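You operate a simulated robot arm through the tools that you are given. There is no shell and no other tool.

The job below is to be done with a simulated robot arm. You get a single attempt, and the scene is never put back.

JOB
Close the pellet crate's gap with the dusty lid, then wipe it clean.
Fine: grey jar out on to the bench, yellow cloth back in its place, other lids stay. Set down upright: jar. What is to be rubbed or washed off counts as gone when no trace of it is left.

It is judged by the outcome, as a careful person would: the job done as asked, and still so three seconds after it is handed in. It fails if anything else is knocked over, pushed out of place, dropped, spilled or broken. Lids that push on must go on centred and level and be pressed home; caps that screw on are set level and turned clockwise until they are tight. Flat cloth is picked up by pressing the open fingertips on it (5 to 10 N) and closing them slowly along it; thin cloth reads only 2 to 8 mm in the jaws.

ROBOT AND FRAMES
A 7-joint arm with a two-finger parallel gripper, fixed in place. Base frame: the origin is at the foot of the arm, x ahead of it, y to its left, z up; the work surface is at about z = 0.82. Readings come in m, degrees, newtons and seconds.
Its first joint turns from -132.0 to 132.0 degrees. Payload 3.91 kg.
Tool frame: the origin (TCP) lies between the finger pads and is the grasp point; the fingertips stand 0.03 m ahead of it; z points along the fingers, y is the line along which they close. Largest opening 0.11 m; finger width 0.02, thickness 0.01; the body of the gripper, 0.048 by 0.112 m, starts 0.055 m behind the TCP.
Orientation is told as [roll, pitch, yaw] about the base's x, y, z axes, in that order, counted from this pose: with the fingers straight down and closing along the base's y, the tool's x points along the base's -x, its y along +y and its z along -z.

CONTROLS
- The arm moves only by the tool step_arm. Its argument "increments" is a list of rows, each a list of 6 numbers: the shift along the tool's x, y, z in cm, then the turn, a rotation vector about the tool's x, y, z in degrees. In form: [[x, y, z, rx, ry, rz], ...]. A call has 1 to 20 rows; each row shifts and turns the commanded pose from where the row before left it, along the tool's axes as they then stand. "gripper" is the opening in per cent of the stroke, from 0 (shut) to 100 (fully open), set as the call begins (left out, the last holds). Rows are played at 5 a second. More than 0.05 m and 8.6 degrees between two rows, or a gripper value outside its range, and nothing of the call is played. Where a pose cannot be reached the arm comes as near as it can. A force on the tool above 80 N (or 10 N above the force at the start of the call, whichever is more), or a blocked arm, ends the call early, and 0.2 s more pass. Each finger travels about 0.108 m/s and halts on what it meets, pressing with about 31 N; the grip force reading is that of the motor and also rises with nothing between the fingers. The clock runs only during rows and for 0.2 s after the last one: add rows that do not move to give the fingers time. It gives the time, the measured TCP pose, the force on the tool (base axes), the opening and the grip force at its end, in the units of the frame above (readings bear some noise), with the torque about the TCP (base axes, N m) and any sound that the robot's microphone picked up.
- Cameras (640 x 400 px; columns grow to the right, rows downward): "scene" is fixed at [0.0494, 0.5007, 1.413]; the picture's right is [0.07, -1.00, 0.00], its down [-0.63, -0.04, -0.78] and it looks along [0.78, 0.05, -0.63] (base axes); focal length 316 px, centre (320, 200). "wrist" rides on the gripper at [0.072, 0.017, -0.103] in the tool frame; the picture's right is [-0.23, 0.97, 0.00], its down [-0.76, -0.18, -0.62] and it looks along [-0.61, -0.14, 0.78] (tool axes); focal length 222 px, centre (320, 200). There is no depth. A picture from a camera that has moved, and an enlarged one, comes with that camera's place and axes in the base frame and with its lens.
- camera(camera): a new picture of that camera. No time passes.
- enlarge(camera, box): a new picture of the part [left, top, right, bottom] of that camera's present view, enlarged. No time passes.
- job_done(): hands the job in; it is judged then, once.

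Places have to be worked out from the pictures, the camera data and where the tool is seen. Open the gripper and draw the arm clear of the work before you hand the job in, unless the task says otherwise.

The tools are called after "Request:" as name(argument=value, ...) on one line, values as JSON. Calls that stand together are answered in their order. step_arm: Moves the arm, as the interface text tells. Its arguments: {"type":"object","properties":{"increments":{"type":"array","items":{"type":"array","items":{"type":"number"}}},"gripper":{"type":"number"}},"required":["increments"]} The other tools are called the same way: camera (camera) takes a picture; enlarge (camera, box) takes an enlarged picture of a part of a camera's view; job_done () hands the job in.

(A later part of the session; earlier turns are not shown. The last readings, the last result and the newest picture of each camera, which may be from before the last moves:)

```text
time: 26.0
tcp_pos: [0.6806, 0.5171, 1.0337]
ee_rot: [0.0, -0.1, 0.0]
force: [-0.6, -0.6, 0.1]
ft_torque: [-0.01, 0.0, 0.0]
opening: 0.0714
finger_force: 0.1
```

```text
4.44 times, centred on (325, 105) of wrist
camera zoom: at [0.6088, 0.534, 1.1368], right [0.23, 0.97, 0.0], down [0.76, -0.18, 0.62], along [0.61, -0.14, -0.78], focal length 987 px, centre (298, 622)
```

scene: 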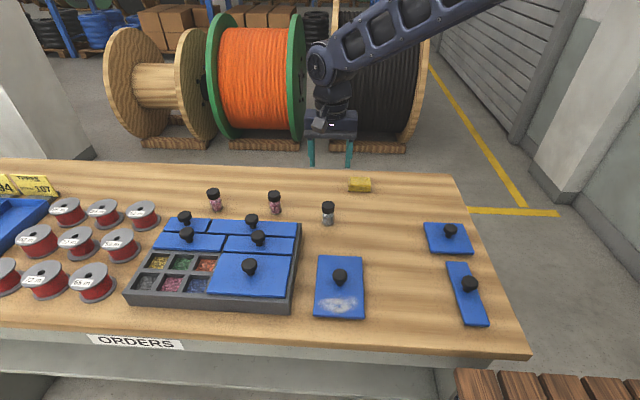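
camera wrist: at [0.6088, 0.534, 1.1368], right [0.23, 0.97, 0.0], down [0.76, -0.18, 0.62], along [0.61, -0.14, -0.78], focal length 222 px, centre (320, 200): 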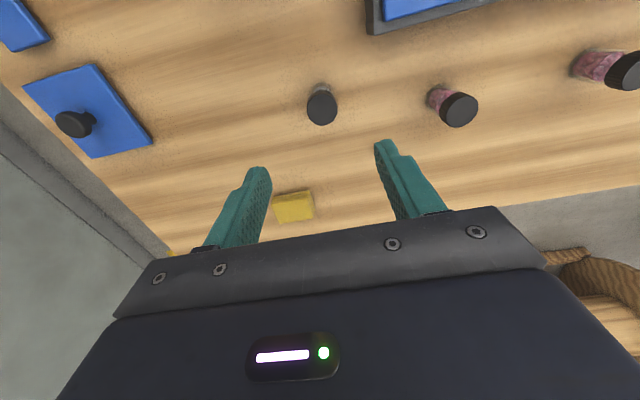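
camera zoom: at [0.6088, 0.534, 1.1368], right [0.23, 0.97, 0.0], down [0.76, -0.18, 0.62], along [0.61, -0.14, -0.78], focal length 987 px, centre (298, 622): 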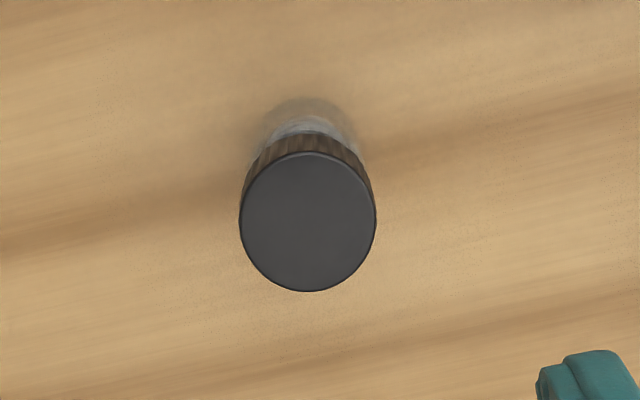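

The cloth is a folded three-layer pad at x 0.829–0.877, y 0.394–0.462, about 20 mm tall. Before picking up the lid I test that the arm can hold yaw 90° over the gap.

Request:
step_arm(increments=[[2.46, 3.54, 0, 0, 0, 0], [2.46, 3.54, 0, 0, 0, 0], [2.46, 3.54, 0, 0, 0, 0], [2.46, 3.54, 0, 0, 0, 0], [2.46, 3.54, 0, 0, 0, 0], [2.46, 3.54, 0, 0, 0, 0], [2.46, 3.54, 0, 0, 0, 0], [2.46, 3.54, 0, 0, 0, 0], [2.46, 3.54, 0, 0, 0, 0], [0, 0, 0, 0, 0, -8.18], [0, 0, 0, 0, 0, -8.18], [0, 0, 0, 0, 0, -8.18], [0, 0, 0, 0, 0, -8.18], [0, 0, 0, 0, 0, -8.18], [0, 0, 0, 0, 0, -8.18], [0, 0, 0, 0, 0, -8.18], [0, 0, 0, 0, 0, -8.18], [0, 0, 0, 0, 0, -8.18], [0, 0, 0, 0, 0, -8.18], [0, 0, 0, 0, 0, -8.2]], gripper=65)

Request:
step_arm(increments=[[0, 0, 4, 0, 0, 0], [0, 0, 4, 0, 0, 0], [0, 0, 0, 0, 0, 0], [0, 0, 0, 0, 0, 0]], gripper=65)

Request:
camera(camera="wrist")

Request:
camera(camera="scene")

```text
time: 30.2
tcp_pos: [0.4597, 0.8373, 1.0346]
ee_rot: [0.0, 0.1, 90.0]
force: [0.2, -1.5, 0.0]
ft_torque: [0.03, 0.01, -0.02]
opening: 0.0718
finger_force: 0.0
```

```text
time: 31.2
tcp_pos: [0.461, 0.8379, 0.9556]
ee_rot: [0.0, 0.1, 90.0]
force: [-0.1, -0.1, 0.2]
ft_torque: [0.01, 0.03, -0.01]
opening: 0.0714
finger_force: 0.1
```

```text
taken
camera wrist: at [0.4436, 0.7638, 1.0574], right [-0.97, 0.23, 0.0], down [0.18, 0.76, 0.62], along [0.14, 0.61, -0.78], focal length 222 px, centre (320, 200)
```

wrist: 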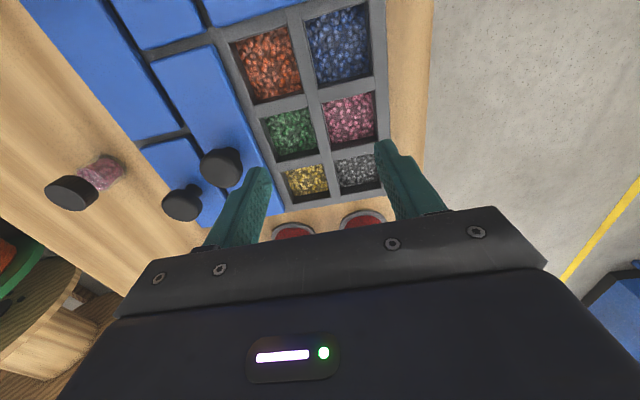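

```text
taken
```

scene: 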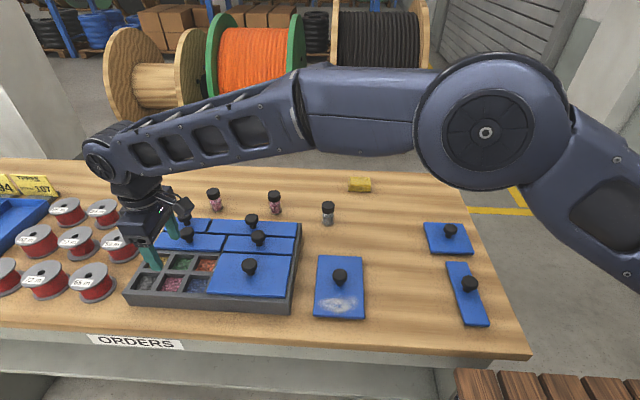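

Yaw 90° is reachable here. From this view I measure the cells' extents again.

Request:
enlarge(camera="wrist", box=[200, 0, 440, 210])

Request:
step_arm(increments=[[0, 0, 4, 0, 0, 0], [0, 0, 0, 0, 0, 0], [0, 0, 0, 0, 0, 0]], gripper=65)

```text
1.90 times, centred on (320, 105) of wrist
camera zoom: at [0.4436, 0.7638, 1.0574], right [-0.97, 0.23, 0.0], down [0.18, 0.76, 0.62], along [0.14, 0.61, -0.78], focal length 423 px, centre (320, 381)
```

zoom: 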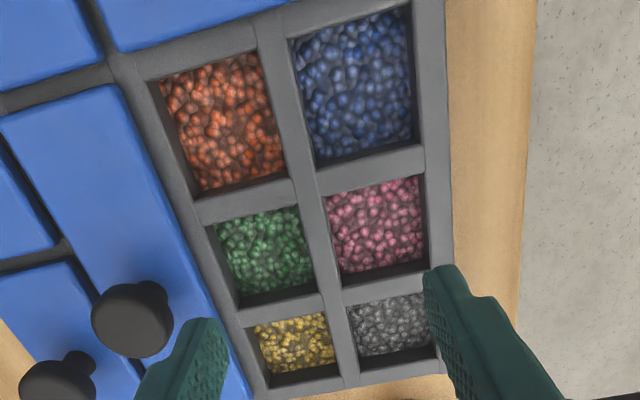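

```text
time: 32.0
tcp_pos: [0.4595, 0.8371, 0.9145]
ee_rot: [-0.1, 0.1, 90.0]
force: [-0.4, 0.3, 0.6]
ft_torque: [0.0, -0.02, -0.01]
opening: 0.0715
finger_force: 0.0
```

Straight down at the gap is reachable to TCP 0.9145, and this view gives the gap centre at (0.460, 0.836). I go up and over to the dusty lid, turning back to yaw 0.

Request:
step_arm(increments=[[0, 0, -4, 0, 0, 0], [0, 0, -4, 0, 0, 0], [0, 0, -4, 0, 0, 0], [4.37, -0.29, 0, 0, 0, 0], [4.37, -0.29, 0, 0, 0, 0], [4.37, -0.29, 0, 0, 0, 0], [4.37, -0.29, 0, 0, 0, 0], [4.37, -0.29, 0, 0, 0, 0], [4.37, -0.29, 0, 0, 0, 0], [4.37, -0.29, 0, 0, 0, 0], [4.37, -0.29, 0, 0, 0, 0], [0, 0, 0, 0, 0, 0]], gripper=55)

Request:
step_arm(increments=[[0, 0, 0, 0, 0, 8.18], [0, 0, 0, 0, 0, 8.18], [0, 0, 0, 0, 0, 8.18], [0, 0, 0, 0, 0, 8.18], [0, 0, 0, 0, 0, 8.18], [0, 0, 0, 0, 0, 8.18], [0, 0, 0, 0, 0, 8.18], [0, 0, 0, 0, 0, 8.18], [0, 0, 0, 0, 0, 8.18], [0, 0, 0, 0, 0, 8.18], [0, 0, 0, 0, 0, 8.2], [0, 0, 0, 0, 0, 0], [0, 0, 0, 0, 0, 0]], gripper=55)

Request:
camera(camera="wrist")

Request:
camera(camera="scene")

```text
time: 34.6
tcp_pos: [0.4828, 0.4871, 1.0339]
ee_rot: [0.0, 0.0, 90.0]
force: [0.0, -1.0, -0.8]
ft_torque: [0.03, 0.0, 0.0]
opening: 0.0605
finger_force: 0.0
```

```text
time: 37.4
tcp_pos: [0.4818, 0.4869, 1.0332]
ee_rot: [0.1, 0.0, -0.1]
force: [0.3, -0.1, 0.6]
ft_torque: [0.01, 0.02, -0.01]
opening: 0.0604
finger_force: 0.1
```

```text
taken
camera wrist: at [0.4104, 0.5032, 1.137], right [0.23, 0.97, 0.0], down [0.76, -0.18, 0.62], along [0.61, -0.14, -0.78], focal length 222 px, centre (320, 200)
```

wrist: 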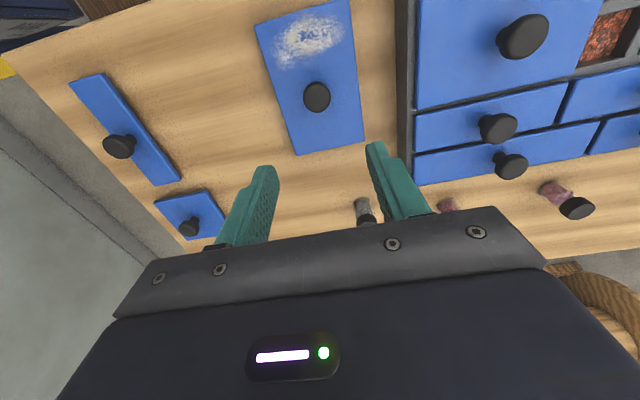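

```text
taken
```

scene: 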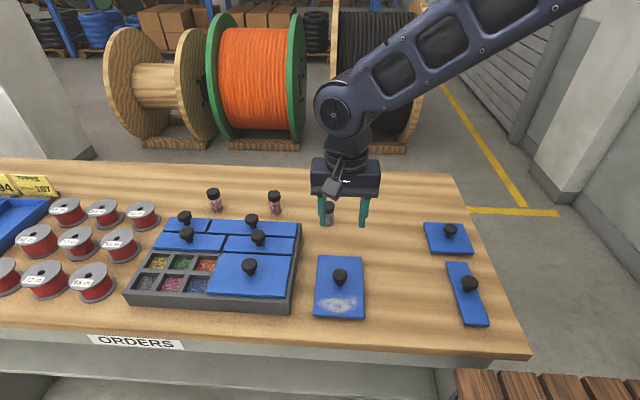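

Above the dusty lid at yaw 0. I enlarge to measure the knob and lid from here.

Request:
enlarge(camera="wrist", box=[240, 0, 400, 160])

Request:
enlarge(camera="wrist", box=[290, 70, 345, 120])

```text
2.50 times, centred on (320, 80) of wrist
camera zoom: at [0.4104, 0.5032, 1.137], right [0.23, 0.97, 0.0], down [0.76, -0.18, 0.62], along [0.61, -0.14, -0.78], focal length 555 px, centre (320, 500)
```

zoom: 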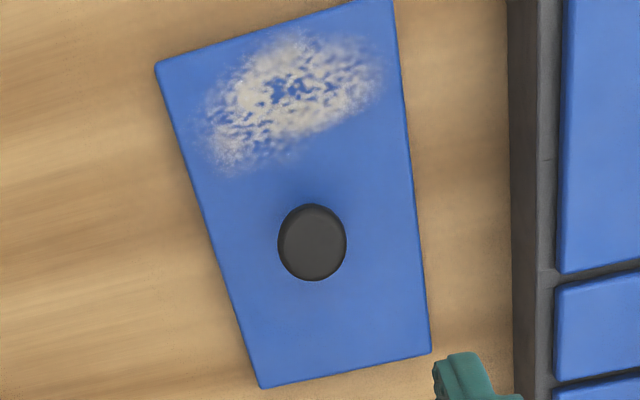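

```text
8.00 times, centred on (318, 95) of wrist
camera zoom: at [0.4104, 0.5032, 1.137], right [0.23, 0.97, 0.0], down [0.76, -0.18, 0.62], along [0.61, -0.14, -0.78], focal length 1777 px, centre (340, 1040)
```

zoom: 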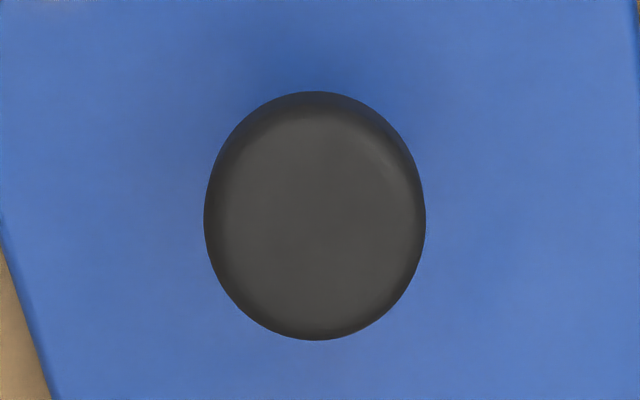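

Wrist view puts the knob at about (0.477, 0.484). I shift there and descend to hover just above the knob for an alignment check.

Request:
step_arm(increments=[[0.43, -0.31, 3.2, 0, 0, 0], [0, 0, 3.2, 0, 0, 0], [0, 0, 3.2, 0, 0, 0], [0, 0, 2.2, 0, 0, 0], [0, 0, 0, 0, 0, 0], [0, 0, 0, 0, 0, 0]], gripper=55)

Request:
camera(camera="wrist")

Request:
enlarge(camera="scene", box=[290, 200, 390, 325])

```text
time: 38.8
tcp_pos: [0.4788, 0.483, 0.9152]
ee_rot: [-0.1, -0.1, 0.0]
force: [-0.1, -0.3, -0.6]
ft_torque: [0.01, -0.02, 0.0]
opening: 0.0606
finger_force: 0.2
```

```text
taken
camera wrist: at [0.4062, 0.4993, 1.0189], right [0.23, 0.97, 0.0], down [0.76, -0.18, 0.62], along [0.61, -0.14, -0.78], focal length 222 px, centre (320, 200)
```

wrist: 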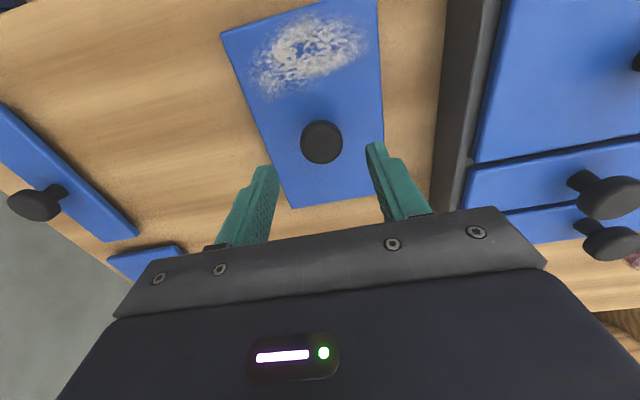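

```text
3.20 times, centred on (340, 262) of scene
camera zoom: at [0.0494, 0.5007, 1.413], right [0.07, -1.0, 0.0], down [-0.63, -0.04, -0.78], along [0.78, 0.05, -0.63], focal length 1011 px, centre (256, 0)
```

zoom: 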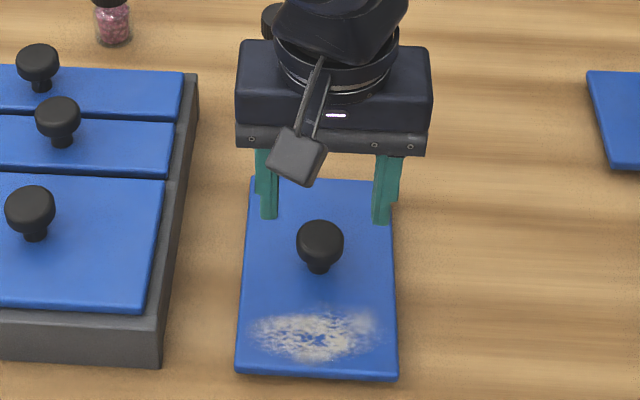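

Aligned within 2–3 mm. I correct x by 2 mm and descend so the fingertips stop just above the lid plate (TCP about 0.864).

Request:
step_arm(increments=[[0.2, 0, 2, 0, 0, 0], [0, 0, 2, 0, 0, 0], [0, 0, 0.8, 0, 0, 0], [0, 0, 0.3, 0, 0, 0], [0, 0, 0, 0, 0, 0], [0, 0, 0, 0, 0, 0]], gripper=55)

Request:
camera(camera="wrist")

Request:
enlarge(camera="scene", box=[300, 220, 380, 325])

```text
time: 40.2
tcp_pos: [0.4766, 0.4838, 0.8664]
ee_rot: [0.1, -0.1, 0.0]
force: [2.7, -9.6, 46.3]
ft_torque: [-0.79, 0.03, 0.01]
opening: 0.0607
finger_force: 0.1
```

```text
taken
camera wrist: at [0.4044, 0.4996, 0.97], right [0.23, 0.97, 0.0], down [0.76, -0.18, 0.62], along [0.61, -0.14, -0.78], focal length 222 px, centre (320, 200)
```

wrist: 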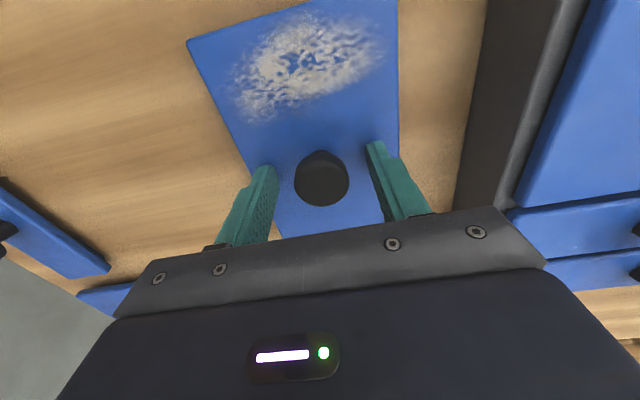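

```text
3.81 times, centred on (340, 272) of scene
camera zoom: at [0.0494, 0.5007, 1.413], right [0.07, -1.0, 0.0], down [-0.63, -0.04, -0.78], along [0.78, 0.05, -0.63], focal length 1204 px, centre (244, -76)
```

zoom: 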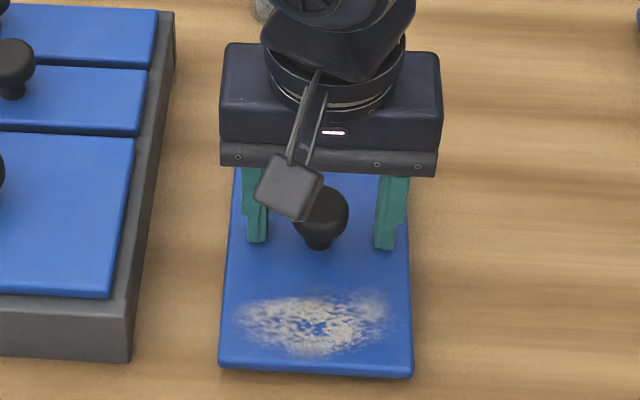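

The fingertips touched the lid plate (46 N), so its top is at about z 0.836. I back off 5 mm and look at the alignment again.

Request:
step_arm(increments=[[0, 0, -0.5, 0, 0, 0], [0, 0, 0, 0, 0, 0], [0, 0, 0, 0, 0, 0]], gripper=55)

Request:
enlarge(camera="wrist", box=[260, 120, 380, 220])

Request:
enlarge(camera="scene", box=[310, 250, 370, 300])

```text
time: 41.0
tcp_pos: [0.4766, 0.4832, 0.8692]
ee_rot: [0.0, 0.0, 0.0]
force: [0.2, -0.1, 0.1]
ft_torque: [0.0, 0.03, -0.01]
opening: 0.0604
finger_force: 0.0
```

```text
4.00 times, centred on (320, 170) of wrist
camera zoom: at [0.4041, 0.4999, 0.9726], right [0.23, 0.97, 0.0], down [0.76, -0.18, 0.62], along [0.61, -0.14, -0.78], focal length 888 px, centre (320, 320)
```

zoom: 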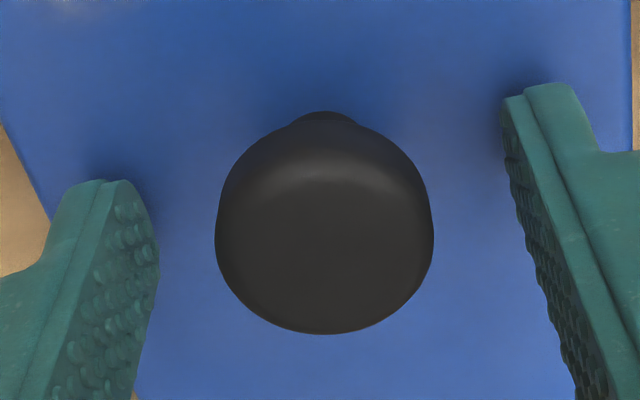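

```text
8.00 times, centred on (340, 275) of scene
camera zoom: at [0.0494, 0.5007, 1.413], right [0.07, -1.0, 0.0], down [-0.63, -0.04, -0.78], along [0.78, 0.05, -0.63], focal length 2528 px, centre (160, -400)
```

zoom: 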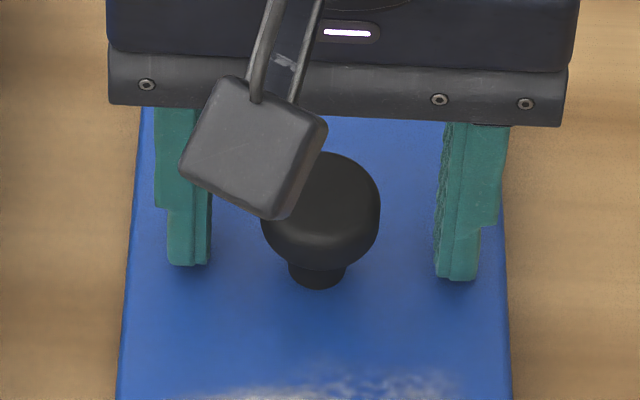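

The knob head is centred at about (0.477, 0.4836, 0.857), between the pads and clear of the plate. I close on it.

Request:
step_arm(increments=[[0, 0, 0, 0, 0, 0], [0, 0, 0, 0, 0, 0], [0, 0, 0, 0, 0, 0]], gripper=36)

Request:
step_arm(increments=[[0, 0, 0, 0, 0, 0], [0, 0, 0, 0, 0, 0], [0, 0, 0, 0, 0, 0]], gripper=0)

Request:
camera(camera="wrist")

Request:
enlarge(camera="scene", box=[290, 220, 390, 325])

```text
time: 41.8
tcp_pos: [0.4765, 0.4834, 0.8697]
ee_rot: [0.0, 0.0, 0.1]
force: [0.8, -0.9, -1.0]
ft_torque: [-0.02, 0.02, 0.0]
opening: 0.0398
finger_force: 0.0
```

```text
time: 42.6
tcp_pos: [0.4759, 0.484, 0.8698]
ee_rot: [0.0, 0.1, -0.1]
force: [0.6, -0.2, 1.5]
ft_torque: [-0.06, -0.07, 0.01]
opening: 0.0309
finger_force: 31.4
```

```text
taken
camera wrist: at [0.4042, 0.5, 0.973], right [0.23, 0.97, 0.0], down [0.76, -0.18, 0.62], along [0.61, -0.14, -0.78], focal length 222 px, centre (320, 200)
```

wrist: 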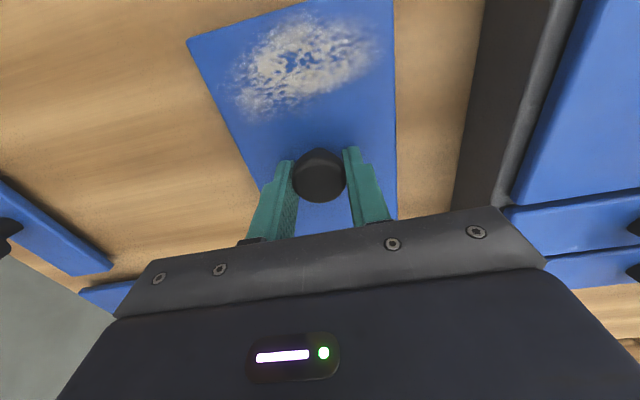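

```text
3.81 times, centred on (340, 272) of scene
camera zoom: at [0.0494, 0.5007, 1.413], right [0.07, -1.0, 0.0], down [-0.63, -0.04, -0.78], along [0.78, 0.05, -0.63], focal length 1204 px, centre (244, -76)
```

zoom: 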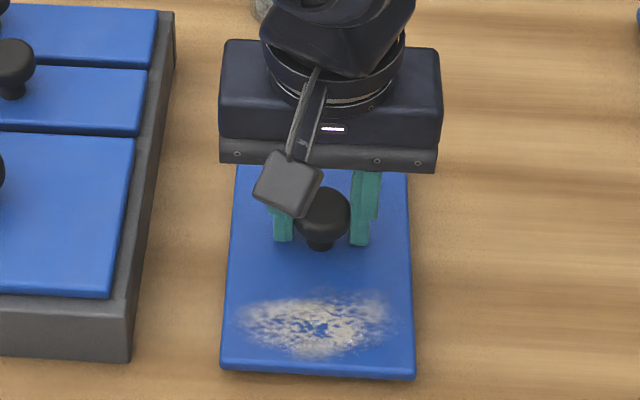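

Knob held at 31 mm. I lift slowly and check that the lid hangs level.

Request:
step_arm(increments=[[0, 0, -0.3, 0, 0, 0], [0, 0, -0.7, 0, 0, 0], [0, 0, -1.5, 0, 0, 0], [0, 0, -2.5, 0, 0, 0], [0, 0, -2.5, 0, 0, 0], [0, 0, -2.5, 0, 0, 0], [0, 0, -2.5, 0, 0, 0], [0, 0, -2.5, 0, 0, 0], [0, 0, 0, 0, 0, 0], [0, 0, 0, 0, 0, 0]], gripper=0)

Request:
camera(camera="wrist")

Request:
enlarge(camera="scene", box=[290, 160, 410, 280])

```text
time: 44.8
tcp_pos: [0.4755, 0.4846, 1.0198]
ee_rot: [0.0, 0.1, -0.1]
force: [0.8, 0.2, -1.2]
ft_torque: [-0.01, 0.02, 0.0]
opening: 0.0309
finger_force: 30.7
```

```text
taken
camera wrist: at [0.4039, 0.5005, 1.1238], right [0.23, 0.97, 0.0], down [0.76, -0.18, 0.62], along [0.61, -0.14, -0.78], focal length 222 px, centre (320, 200)
```

wrist: 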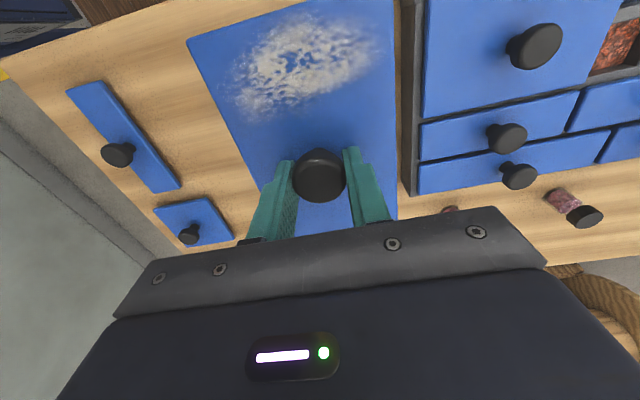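

```text
3.33 times, centred on (350, 220) of scene
camera zoom: at [0.0494, 0.5007, 1.413], right [0.07, -1.0, 0.0], down [-0.63, -0.04, -0.78], along [0.78, 0.05, -0.63], focal length 1053 px, centre (220, 133)
```

zoom: 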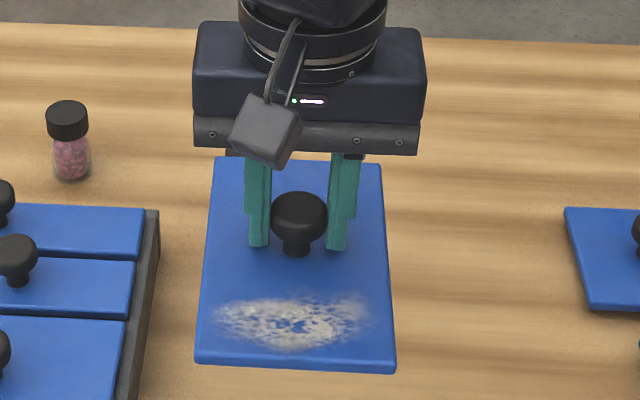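

The lid hangs level, its centre within a millimetre of the TCP. I turn it 90° counter-clockwise here so that the dusty end faces the robot side, and then carry it to the gap.

Request:
step_arm(increments=[[0, 0, -1, 0, 0, -5], [0, 0, 0, 0, 0, -5], [0, 0, 0, 0, 0, -5], [0, 0, 0, 0, 0, -5], [0, 0, 0, 0, 0, -5], [0, 0, 0, 0, 0, -5], [0, 0, 0, 0, 0, -5], [0, 0, 0, 0, 0, -5], [0, 0, 0, 0, 0, -5], [0, 0, 0, 0, 0, -5], [0, 0, 0, 0, 0, -5], [0, 0, 0, 0, 0, -5], [0, 0, 0, 0, 0, -5], [0, 0, 0, 0, 0, -5], [0, 0, 0, 0, 0, -5], [0, 0, 0, 0, 0, -5], [0, 0, 0, 0, 0, -5], [0, 0, 0, 0, 0, -5], [0, 0, 0, 0, 0, 0]], gripper=0)

Request:
camera(camera="wrist")

Request:
camera(camera="scene")

```text
time: 48.8
tcp_pos: [0.4776, 0.4839, 1.0293]
ee_rot: [0.0, 0.0, 90.0]
force: [-0.2, 0.2, -1.9]
ft_torque: [0.02, 0.01, 0.02]
opening: 0.0308
finger_force: 31.5
```

```text
taken
camera wrist: at [0.4601, 0.4107, 1.1327], right [-0.97, 0.23, 0.0], down [0.18, 0.76, 0.62], along [0.14, 0.61, -0.78], focal length 222 px, centre (320, 200)
```

wrist: 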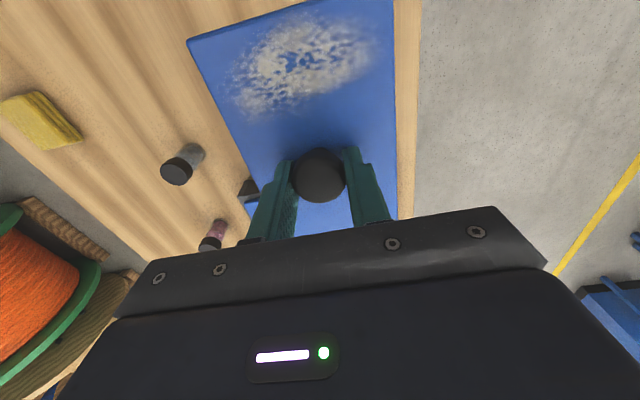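

```text
taken
```

scene: 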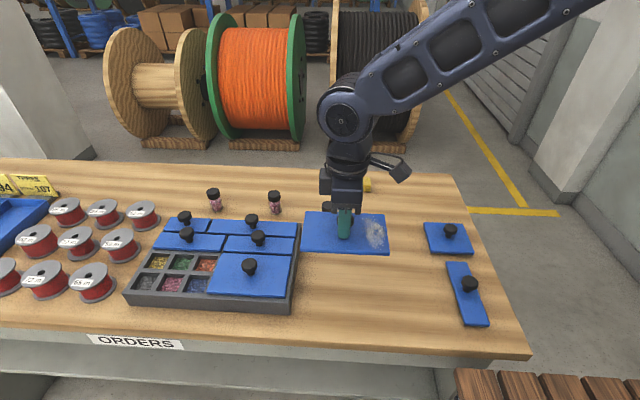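

The lid turned with the tool without slipping. I carry it over the gap at this height.

Request:
step_arm(increments=[[-2.0, 0.1, 0, 0, 0, 0], [-3.6, 0.18, 0, 0, 0, 0], [-3.6, 0.18, 0, 0, 0, 0], [-3.6, 0.18, 0, 0, 0, 0], [-3.6, 0.18, 0, 0, 0, 0], [-3.6, 0.18, 0, 0, 0, 0], [-3.6, 0.18, 0, 0, 0, 0], [-3.6, 0.18, 0, 0, 0, 0], [-3.6, 0.18, 0, 0, 0, 0], [-2.6, 0.12, 0, 0, 0, 0], [-1.8, 0.06, 0, 0, 0, 0], [0, 0, 0, 0, 0, 0], [0, 0, 0, 0, 0, 0]], gripper=0)

Request:
camera(camera="wrist")

Request:
camera(camera="scene")

```text
time: 51.6
tcp_pos: [0.46, 0.8346, 1.0299]
ee_rot: [0.0, 0.0, 90.0]
force: [0.4, -0.5, -1.4]
ft_torque: [-0.02, 0.03, -0.01]
opening: 0.031
finger_force: 31.5
```

```text
taken
camera wrist: at [0.4433, 0.7629, 1.133], right [-0.97, 0.23, 0.0], down [0.18, 0.76, 0.62], along [0.14, 0.61, -0.78], focal length 222 px, centre (320, 200)
```

wrist: 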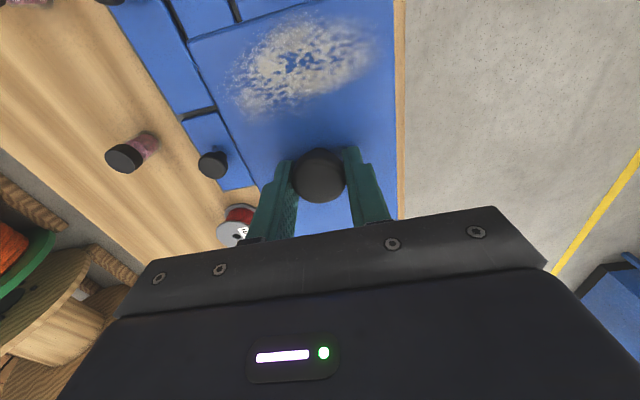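

```text
taken
```

scene: 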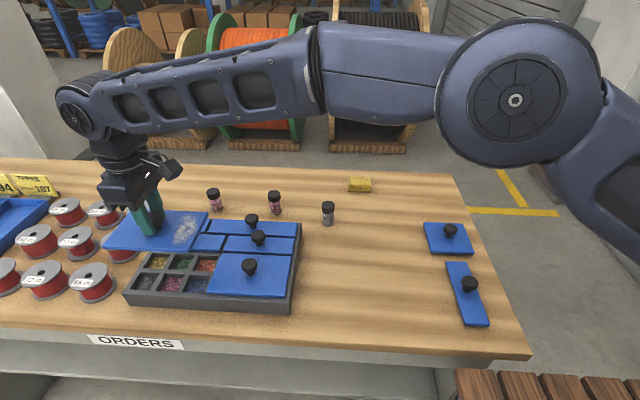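

Measured (0.460, 0.8346), over the gap centre. I descend to about 2 cm above the rim and check alignment.

Request:
step_arm(increments=[[-0.1, 0, 1.9, 0, 0, 0], [0, 0, 1.9, 0, 0, 0], [0, 0, 1.9, 0, 0, 0], [0, 0, 1.9, 0, 0, 0], [0, 0, 1.4, 0, 0, 0], [0, 0, 0, 0, 0, 0], [0, 0, 0, 0, 0, 0]], gripper=0)

Request:
enlarge(camera="scene", box=[110, 210, 230, 310])

Request:
camera(camera="wrist")

```text
time: 53.2
tcp_pos: [0.4591, 0.8359, 0.9398]
ee_rot: [-0.1, -0.1, 90.0]
force: [0.1, -0.4, -2.7]
ft_torque: [-0.02, 0.01, 0.02]
opening: 0.031
finger_force: 31.1
```

```text
4.00 times, centred on (170, 260) of scene
camera zoom: at [0.0494, 0.5007, 1.413], right [0.07, -1.0, 0.0], down [-0.63, -0.04, -0.78], along [0.78, 0.05, -0.63], focal length 1264 px, centre (920, -40)
```

zoom: 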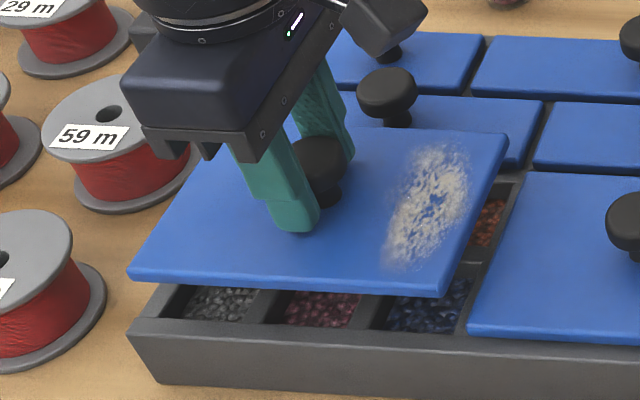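

```text
taken
camera wrist: at [0.4428, 0.7635, 1.0428], right [-0.97, 0.23, 0.0], down [0.18, 0.76, 0.62], along [0.14, 0.61, -0.78], focal length 222 px, centre (320, 200)
```

wrist: 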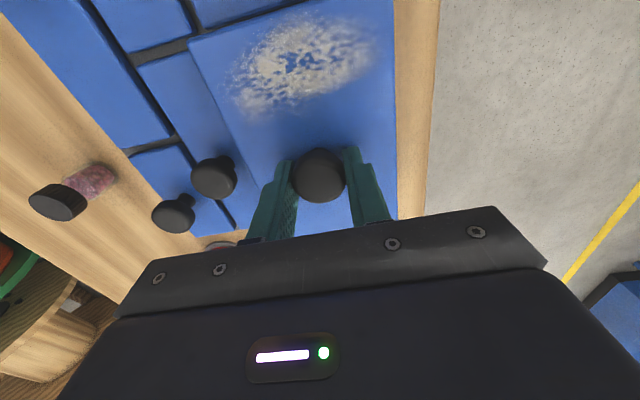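

Alignment looks right: the lid's edges project to about 2 mm of overlap all round and match the neighbouring lid. I lower the remaining way slowly.

Request:
step_arm(increments=[[0, -0.05, 0.8, 0, 0, 0], [0, 0, 0.7, 0, 0, 0], [0, 0, 0.4, 0, 0, 0], [0, 0, 0, 0, 0, 0]], gripper=0)

Request:
enlarge(camera="scene", box=[110, 210, 230, 310])

```text
time: 54.2
tcp_pos: [0.4599, 0.8369, 0.92]
ee_rot: [0.0, 0.0, 90.0]
force: [0.1, -0.5, -1.5]
ft_torque: [0.0, 0.02, 0.02]
opening: 0.0306
finger_force: 30.6
```

```text
4.00 times, centred on (170, 260) of scene
camera zoom: at [0.0494, 0.5007, 1.413], right [0.07, -1.0, 0.0], down [-0.63, -0.04, -0.78], along [0.78, 0.05, -0.63], focal length 1264 px, centre (920, -40)
```

zoom: 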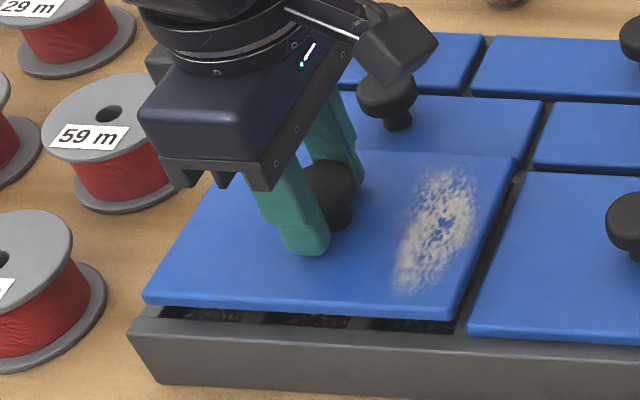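

No contact yet; the plate is still several mm above its neighbours. I continue in 1 mm steps.

Request:
step_arm(increments=[[0, 0, 0.15, 0, 0, 0], [0, 0, 0.15, 0, 0, 0], [0, 0, 0.15, 0, 0, 0], [0, 0, 0, 0, 0, 0]], gripper=0)

Request:
enlarge(camera="scene", box=[110, 230, 230, 310])

```text
time: 55.2
tcp_pos: [0.4602, 0.8367, 0.9153]
ee_rot: [0.1, 0.1, 90.0]
force: [1.1, 0.0, -2.4]
ft_torque: [0.02, 0.02, -0.02]
opening: 0.0307
finger_force: 31.3
```

```text
5.00 times, centred on (170, 270) of scene
camera zoom: at [0.0494, 0.5007, 1.413], right [0.07, -1.0, 0.0], down [-0.63, -0.04, -0.78], along [0.78, 0.05, -0.63], focal length 1580 px, centre (1070, -150)
```

zoom: 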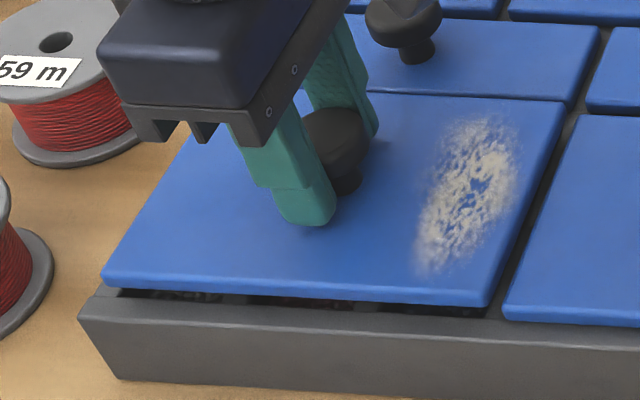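

Still free and evenly placed. Continue down in 1 mm steps watching for contact.

Request:
step_arm(increments=[[0, 0, 0.1, 0, 0, 0], [0, 0, 0.1, 0, 0, 0], [0, 0, 0, 0, 0, 0]], gripper=0)

Request:
step_arm(increments=[[0, 0, 0.1, 0, 0, 0], [0, 0, 0.1, 0, 0, 0], [0, 0, 0, 0, 0, 0]], gripper=0)

Request:
enlarge(camera="scene", box=[110, 230, 230, 310])

```text
time: 56.0
tcp_pos: [0.4606, 0.837, 0.913]
ee_rot: [0.0, 0.0, 90.1]
force: [0.5, 0.1, -1.8]
ft_torque: [-0.01, 0.0, 0.0]
opening: 0.0309
finger_force: 31.1
```

```text
time: 56.8
tcp_pos: [0.4602, 0.8374, 0.9127]
ee_rot: [-0.1, 0.0, 90.0]
force: [1.1, 0.4, -2.2]
ft_torque: [-0.03, 0.01, 0.02]
opening: 0.0307
finger_force: 31.0
```

```text
5.00 times, centred on (170, 270) of scene
camera zoom: at [0.0494, 0.5007, 1.413], right [0.07, -1.0, 0.0], down [-0.63, -0.04, -0.78], along [0.78, 0.05, -0.63], focal length 1580 px, centre (1070, -150)
```

zoom: 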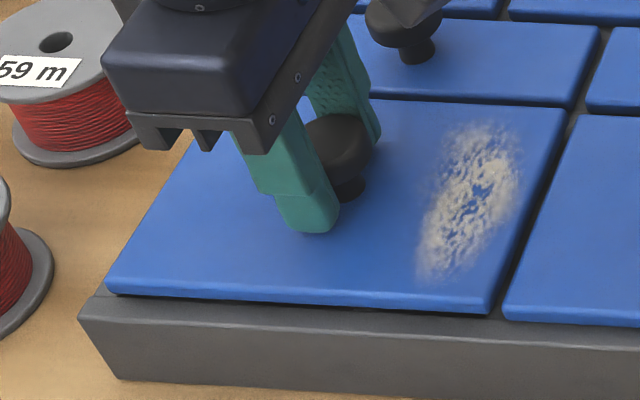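

Nearly seated with no side force. I continue by 1 mm steps.

Request:
step_arm(increments=[[0, 0, 0.1, 0, 0, 0], [0, 0, 0.1, 0, 0, 0], [0, 0, 0, 0, 0, 0]], gripper=0)

Request:
step_arm(increments=[[0, 0, 0.1, 0, 0, 0], [0, 0, 0, 0, 0, 0]], gripper=0)

Request:
enlarge(camera="scene", box=[110, 230, 230, 310])

```text
time: 57.6
tcp_pos: [0.46, 0.8364, 0.9103]
ee_rot: [0.0, -0.1, 90.0]
force: [-0.4, 0.1, -2.1]
ft_torque: [0.0, 0.01, 0.01]
opening: 0.0308
finger_force: 30.8
```

```text
time: 58.2
tcp_pos: [0.461, 0.8372, 0.9089]
ee_rot: [0.0, 0.0, 90.0]
force: [-0.6, -0.1, -1.5]
ft_torque: [-0.01, 0.03, -0.02]
opening: 0.0307
finger_force: 31.0
```

```text
5.00 times, centred on (170, 270) of scene
camera zoom: at [0.0494, 0.5007, 1.413], right [0.07, -1.0, 0.0], down [-0.63, -0.04, -0.78], along [0.78, 0.05, -0.63], focal length 1580 px, centre (1070, -150)
```

zoom: 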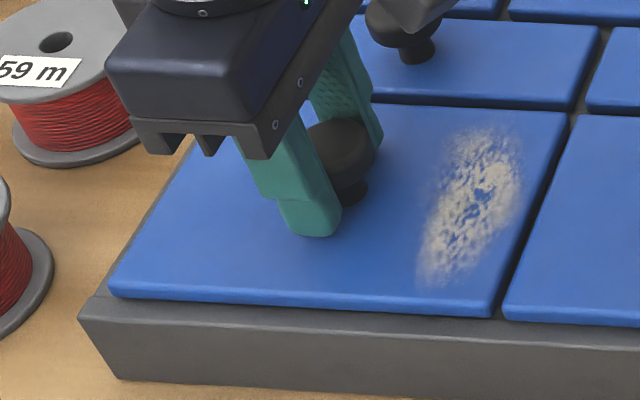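

Close to the rim now; I keep stepping down until the force shows contact.

Request:
step_arm(increments=[[0, 0, 0.1, 0, 0, 0], [0, 0, 0, 0, 0, 0]], gripper=0)

Request:
step_arm(increments=[[0, 0, 0.1, 0, 0, 0], [0, 0, 0, 0, 0, 0]], gripper=0)

Request:
step_arm(increments=[[0, 0, 0.1, 0, 0, 0], [0, 0, 0, 0, 0, 0]], gripper=0)

Request:
enlarge(camera="scene", box=[110, 230, 230, 310])

```text
time: 58.8
tcp_pos: [0.4607, 0.8367, 0.9078]
ee_rot: [0.0, 0.0, 90.0]
force: [-0.2, -1.2, 1.4]
ft_torque: [0.18, -0.17, -0.06]
opening: 0.0308
finger_force: 31.2
```

```text
time: 59.4
tcp_pos: [0.4599, 0.8377, 0.9086]
ee_rot: [0.0, 0.0, 90.0]
force: [-0.8, -0.2, 8.0]
ft_torque: [-0.1, 0.05, 0.02]
opening: 0.0308
finger_force: 30.8
```

```text
time: 60.0
tcp_pos: [0.4591, 0.8377, 0.908]
ee_rot: [-0.1, -0.1, 89.9]
force: [0.5, 2.7, 21.5]
ft_torque: [-0.2, 0.01, 0.01]
opening: 0.0307
finger_force: 31.0
```

```text
5.00 times, centred on (170, 270) of scene
camera zoom: at [0.0494, 0.5007, 1.413], right [0.07, -1.0, 0.0], down [-0.63, -0.04, -0.78], along [0.78, 0.05, -0.63], focal length 1580 px, centre (1070, -150)
```

zoom: 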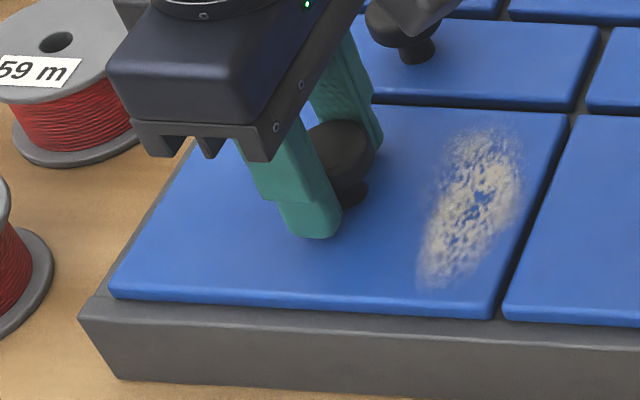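

Contact at TCP about 0.908 with 21 N, plate level with its neighbours. I press further to push it home.

Request:
step_arm(increments=[[0, 0, 0.1, 0, 0, 0], [0, 0, 0.1, 0, 0, 0], [0, 0, 0, 0, 0, 0]], gripper=0)

Request:
step_arm(increments=[[0, 0, 0.1, 0, 0, 0], [0, 0, 0, 0, 0, 0], [0, 0, 0, 0, 0, 0]], gripper=0)

Request:
enlarge(camera="scene", box=[110, 230, 230, 310])

```text
time: 60.8
tcp_pos: [0.4597, 0.8368, 0.9055]
ee_rot: [-0.1, -0.2, 90.0]
force: [3.2, 4.3, 24.9]
ft_torque: [0.0, 0.05, -0.05]
opening: 0.0306
finger_force: 30.7
```

```text
time: 61.6
tcp_pos: [0.4597, 0.8373, 0.9058]
ee_rot: [-0.2, -0.2, 90.0]
force: [3.6, 3.7, 38.8]
ft_torque: [-0.14, 0.13, 0.07]
opening: 0.0308
finger_force: 31.0
```

```text
5.00 times, centred on (170, 270) of scene
camera zoom: at [0.0494, 0.5007, 1.413], right [0.07, -1.0, 0.0], down [-0.63, -0.04, -0.78], along [0.78, 0.05, -0.63], focal length 1580 px, centre (1070, -150)
```

zoom: 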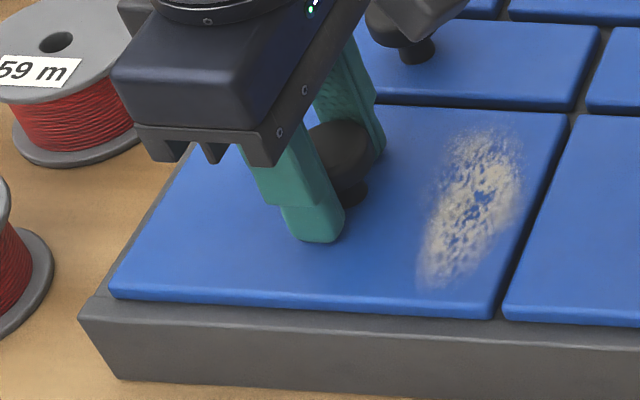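

The lid isn't moving further at 39 N. I zoom in to compare its height with the seated neighbour.

Request:
enlarge(camera="scene", box=[185, 250, 235, 305])

Request:
enlarge(camera="scene", box=[125, 265, 185, 315])

Request:
camera(camera="wrist")

```text
7.27 times, centred on (210, 278) of scene
camera zoom: at [0.0494, 0.5007, 1.413], right [0.07, -1.0, 0.0], down [-0.63, -0.04, -0.78], along [0.78, 0.05, -0.63], focal length 2298 px, centre (1120, -364)
```

zoom: 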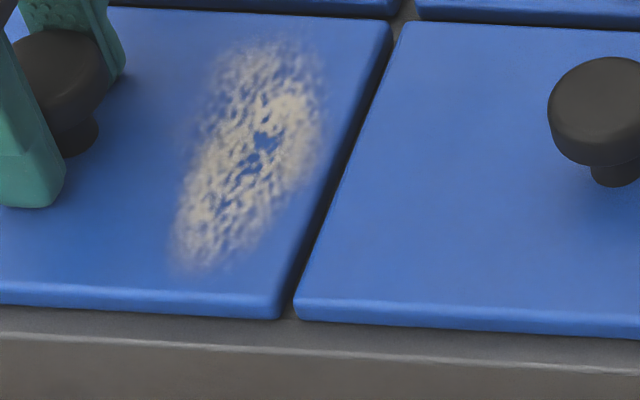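

```text
8.00 times, centred on (155, 290) of scene
camera zoom: at [0.0494, 0.5007, 1.413], right [0.07, -1.0, 0.0], down [-0.63, -0.04, -0.78], along [0.78, 0.05, -0.63], focal length 2528 px, centre (1640, -520)
```

zoom: 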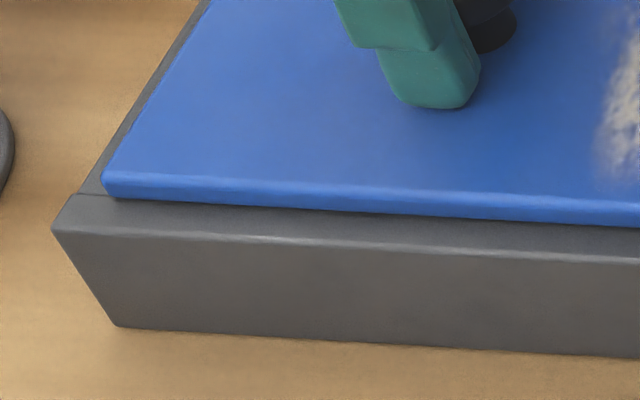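

```text
taken
camera wrist: at [0.4429, 0.7632, 1.0083], right [-0.97, 0.23, 0.0], down [0.18, 0.76, 0.63], along [0.14, 0.61, -0.78], focal length 222 px, centre (320, 200)
```

wrist: 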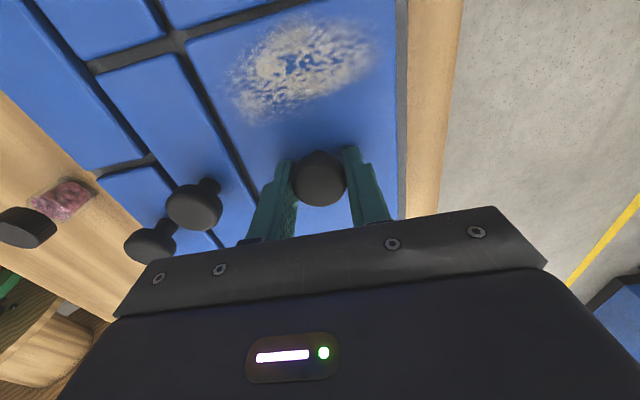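

The lid sits level and at the same height as the big lid beside it. I relax the push, open the fingers and rise above the knob to press on its top as well.

Request:
step_arm(increments=[[0, 0, -0.35, 0, 0, 0], [0, 0, 0, 0, 0, 0]], gripper=0)

Request:
step_arm(increments=[[0, 0, 0, 0, 0, 0], [0, 0, 0, 0, 0, 0], [0, 0, -1, 0, 0, 0], [0, 0, -2, 0, 0, 0], [0, 0, -2, 0, 0, 0], [0, 0, -1, 0, 0, 0], [0, 0, 0, 0, 0, 0]], gripper=50)

Request:
camera(camera="wrist")

Request:
enlarge(camera="scene", box=[110, 220, 230, 310])

```text
time: 62.2
tcp_pos: [0.4597, 0.8364, 0.9059]
ee_rot: [0.0, 0.0, 90.0]
force: [4.9, 14.0, 10.4]
ft_torque: [0.93, -0.17, -0.04]
opening: 0.0308
finger_force: 31.2
```

```text
time: 63.8
tcp_pos: [0.4606, 0.8358, 0.9667]
ee_rot: [0.0, -0.1, 90.0]
force: [0.2, 0.1, -0.5]
ft_torque: [0.01, -0.02, 0.01]
opening: 0.0552
finger_force: 0.0
```

```text
taken
camera wrist: at [0.4431, 0.7636, 1.0698], right [-0.97, 0.23, 0.0], down [0.18, 0.76, 0.62], along [0.14, 0.61, -0.78], focal length 222 px, centre (320, 200)
```

wrist: 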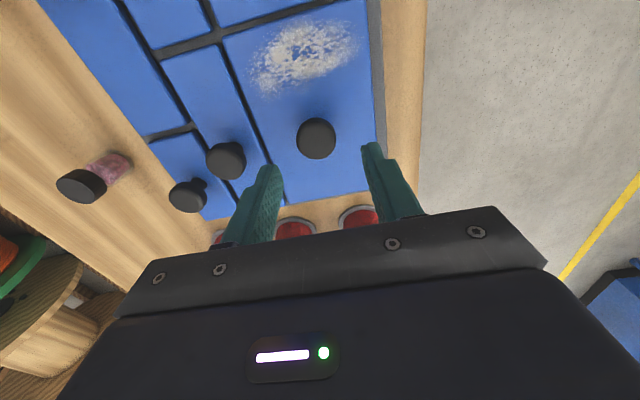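

```text
4.44 times, centred on (170, 265) of scene
camera zoom: at [0.0494, 0.5007, 1.413], right [0.07, -1.0, 0.0], down [-0.63, -0.04, -0.78], along [0.78, 0.05, -0.63], focal length 1404 px, centre (987, -89)
```

zoom: 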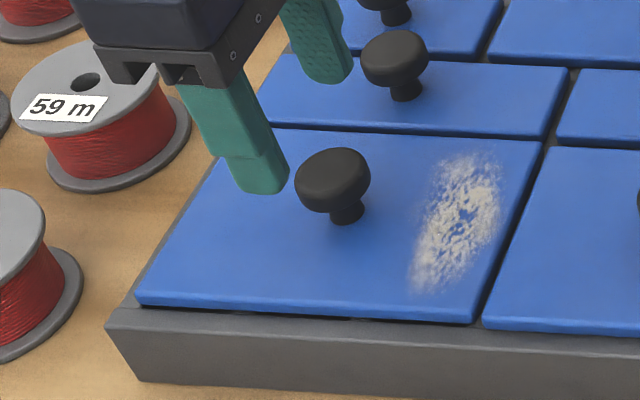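

Released. I zoom in on the lid edges to see whether it stayed seated.

Request:
enlarge(camera="scene", box=[130, 260, 190, 310])

Request:
enlarge(camera="scene", box=[185, 250, 235, 305])

Request:
enlarge(camera="wrist", box=[200, 10, 400, 140])

```text
8.00 times, centred on (160, 285) of scene
camera zoom: at [0.0494, 0.5007, 1.413], right [0.07, -1.0, 0.0], down [-0.63, -0.04, -0.78], along [0.78, 0.05, -0.63], focal length 2528 px, centre (1600, -480)
```

zoom: 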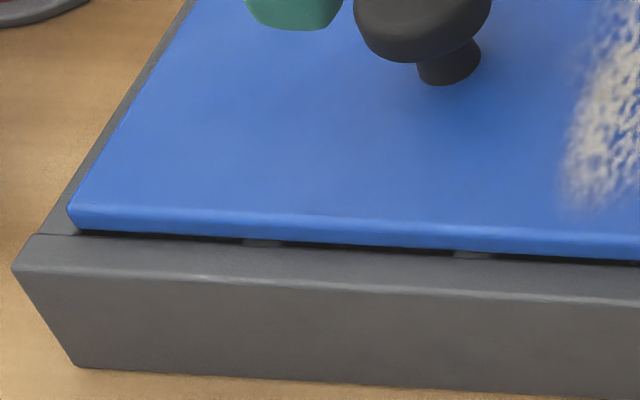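

```text
7.27 times, centred on (210, 278) of scene
camera zoom: at [0.0494, 0.5007, 1.413], right [0.07, -1.0, 0.0], down [-0.63, -0.04, -0.78], along [0.78, 0.05, -0.63], focal length 2298 px, centre (1120, -364)
```

zoom: 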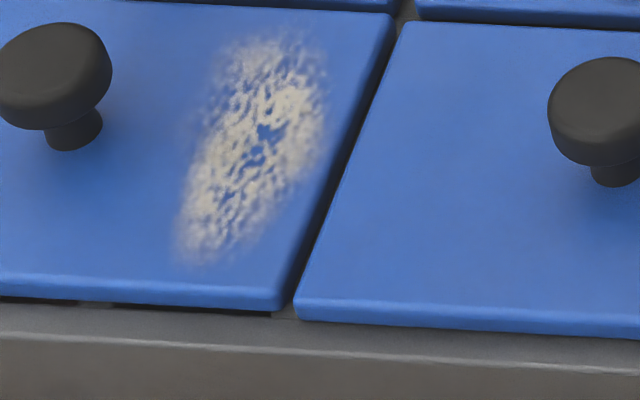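

```text
3.08 times, centred on (300, 75) of wrist
camera zoom: at [0.4431, 0.7636, 1.0698], right [-0.97, 0.23, 0.0], down [0.18, 0.76, 0.62], along [0.14, 0.61, -0.78], focal length 684 px, centre (382, 585)
```

zoom: 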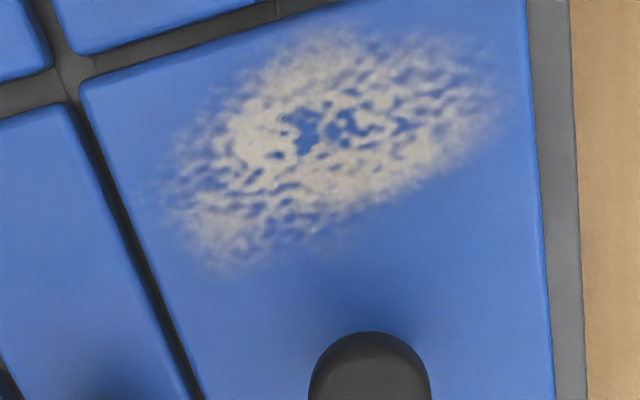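

The dark slots at the front edge show the lid slid about 2 mm toward +x when a fingertip dragged on the plate at release; its height is unchanged. I will re-grip the knob (closing along x re-centres it) with the tips well clear of the plate this time.

Request:
step_arm(increments=[[0, 0.1, 2, 0, 0, 0], [0, 0, 2, 0, 0, 0], [0, 0, 1.5, 0, 0, 0], [0, 0, 0, 0, 0, 0], [0, 0, 0, 0, 0, 0]], gripper=50)

Request:
enlarge(camera="wrist", box=[200, 30, 440, 220])

```text
time: 65.0
tcp_pos: [0.459, 0.8374, 0.9114]
ee_rot: [0.0, 0.1, 90.0]
force: [-0.7, 0.2, -0.2]
ft_torque: [0.01, -0.01, 0.0]
opening: 0.0551
finger_force: 0.1
```

```text
2.11 times, centred on (320, 125) of wrist
camera zoom: at [0.4423, 0.7638, 1.0147], right [-0.97, 0.23, 0.0], down [0.18, 0.76, 0.62], along [0.14, 0.61, -0.78], focal length 468 px, centre (320, 358)
```

zoom: 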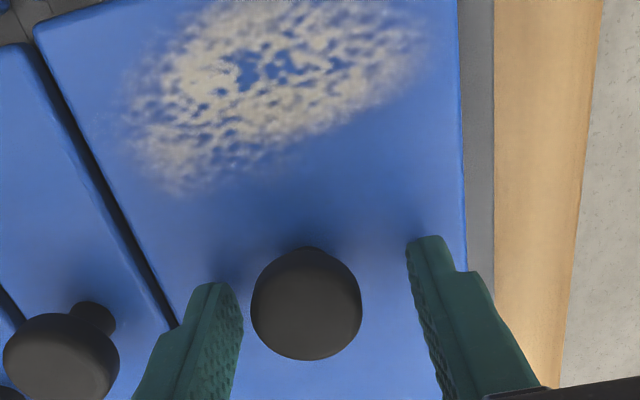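

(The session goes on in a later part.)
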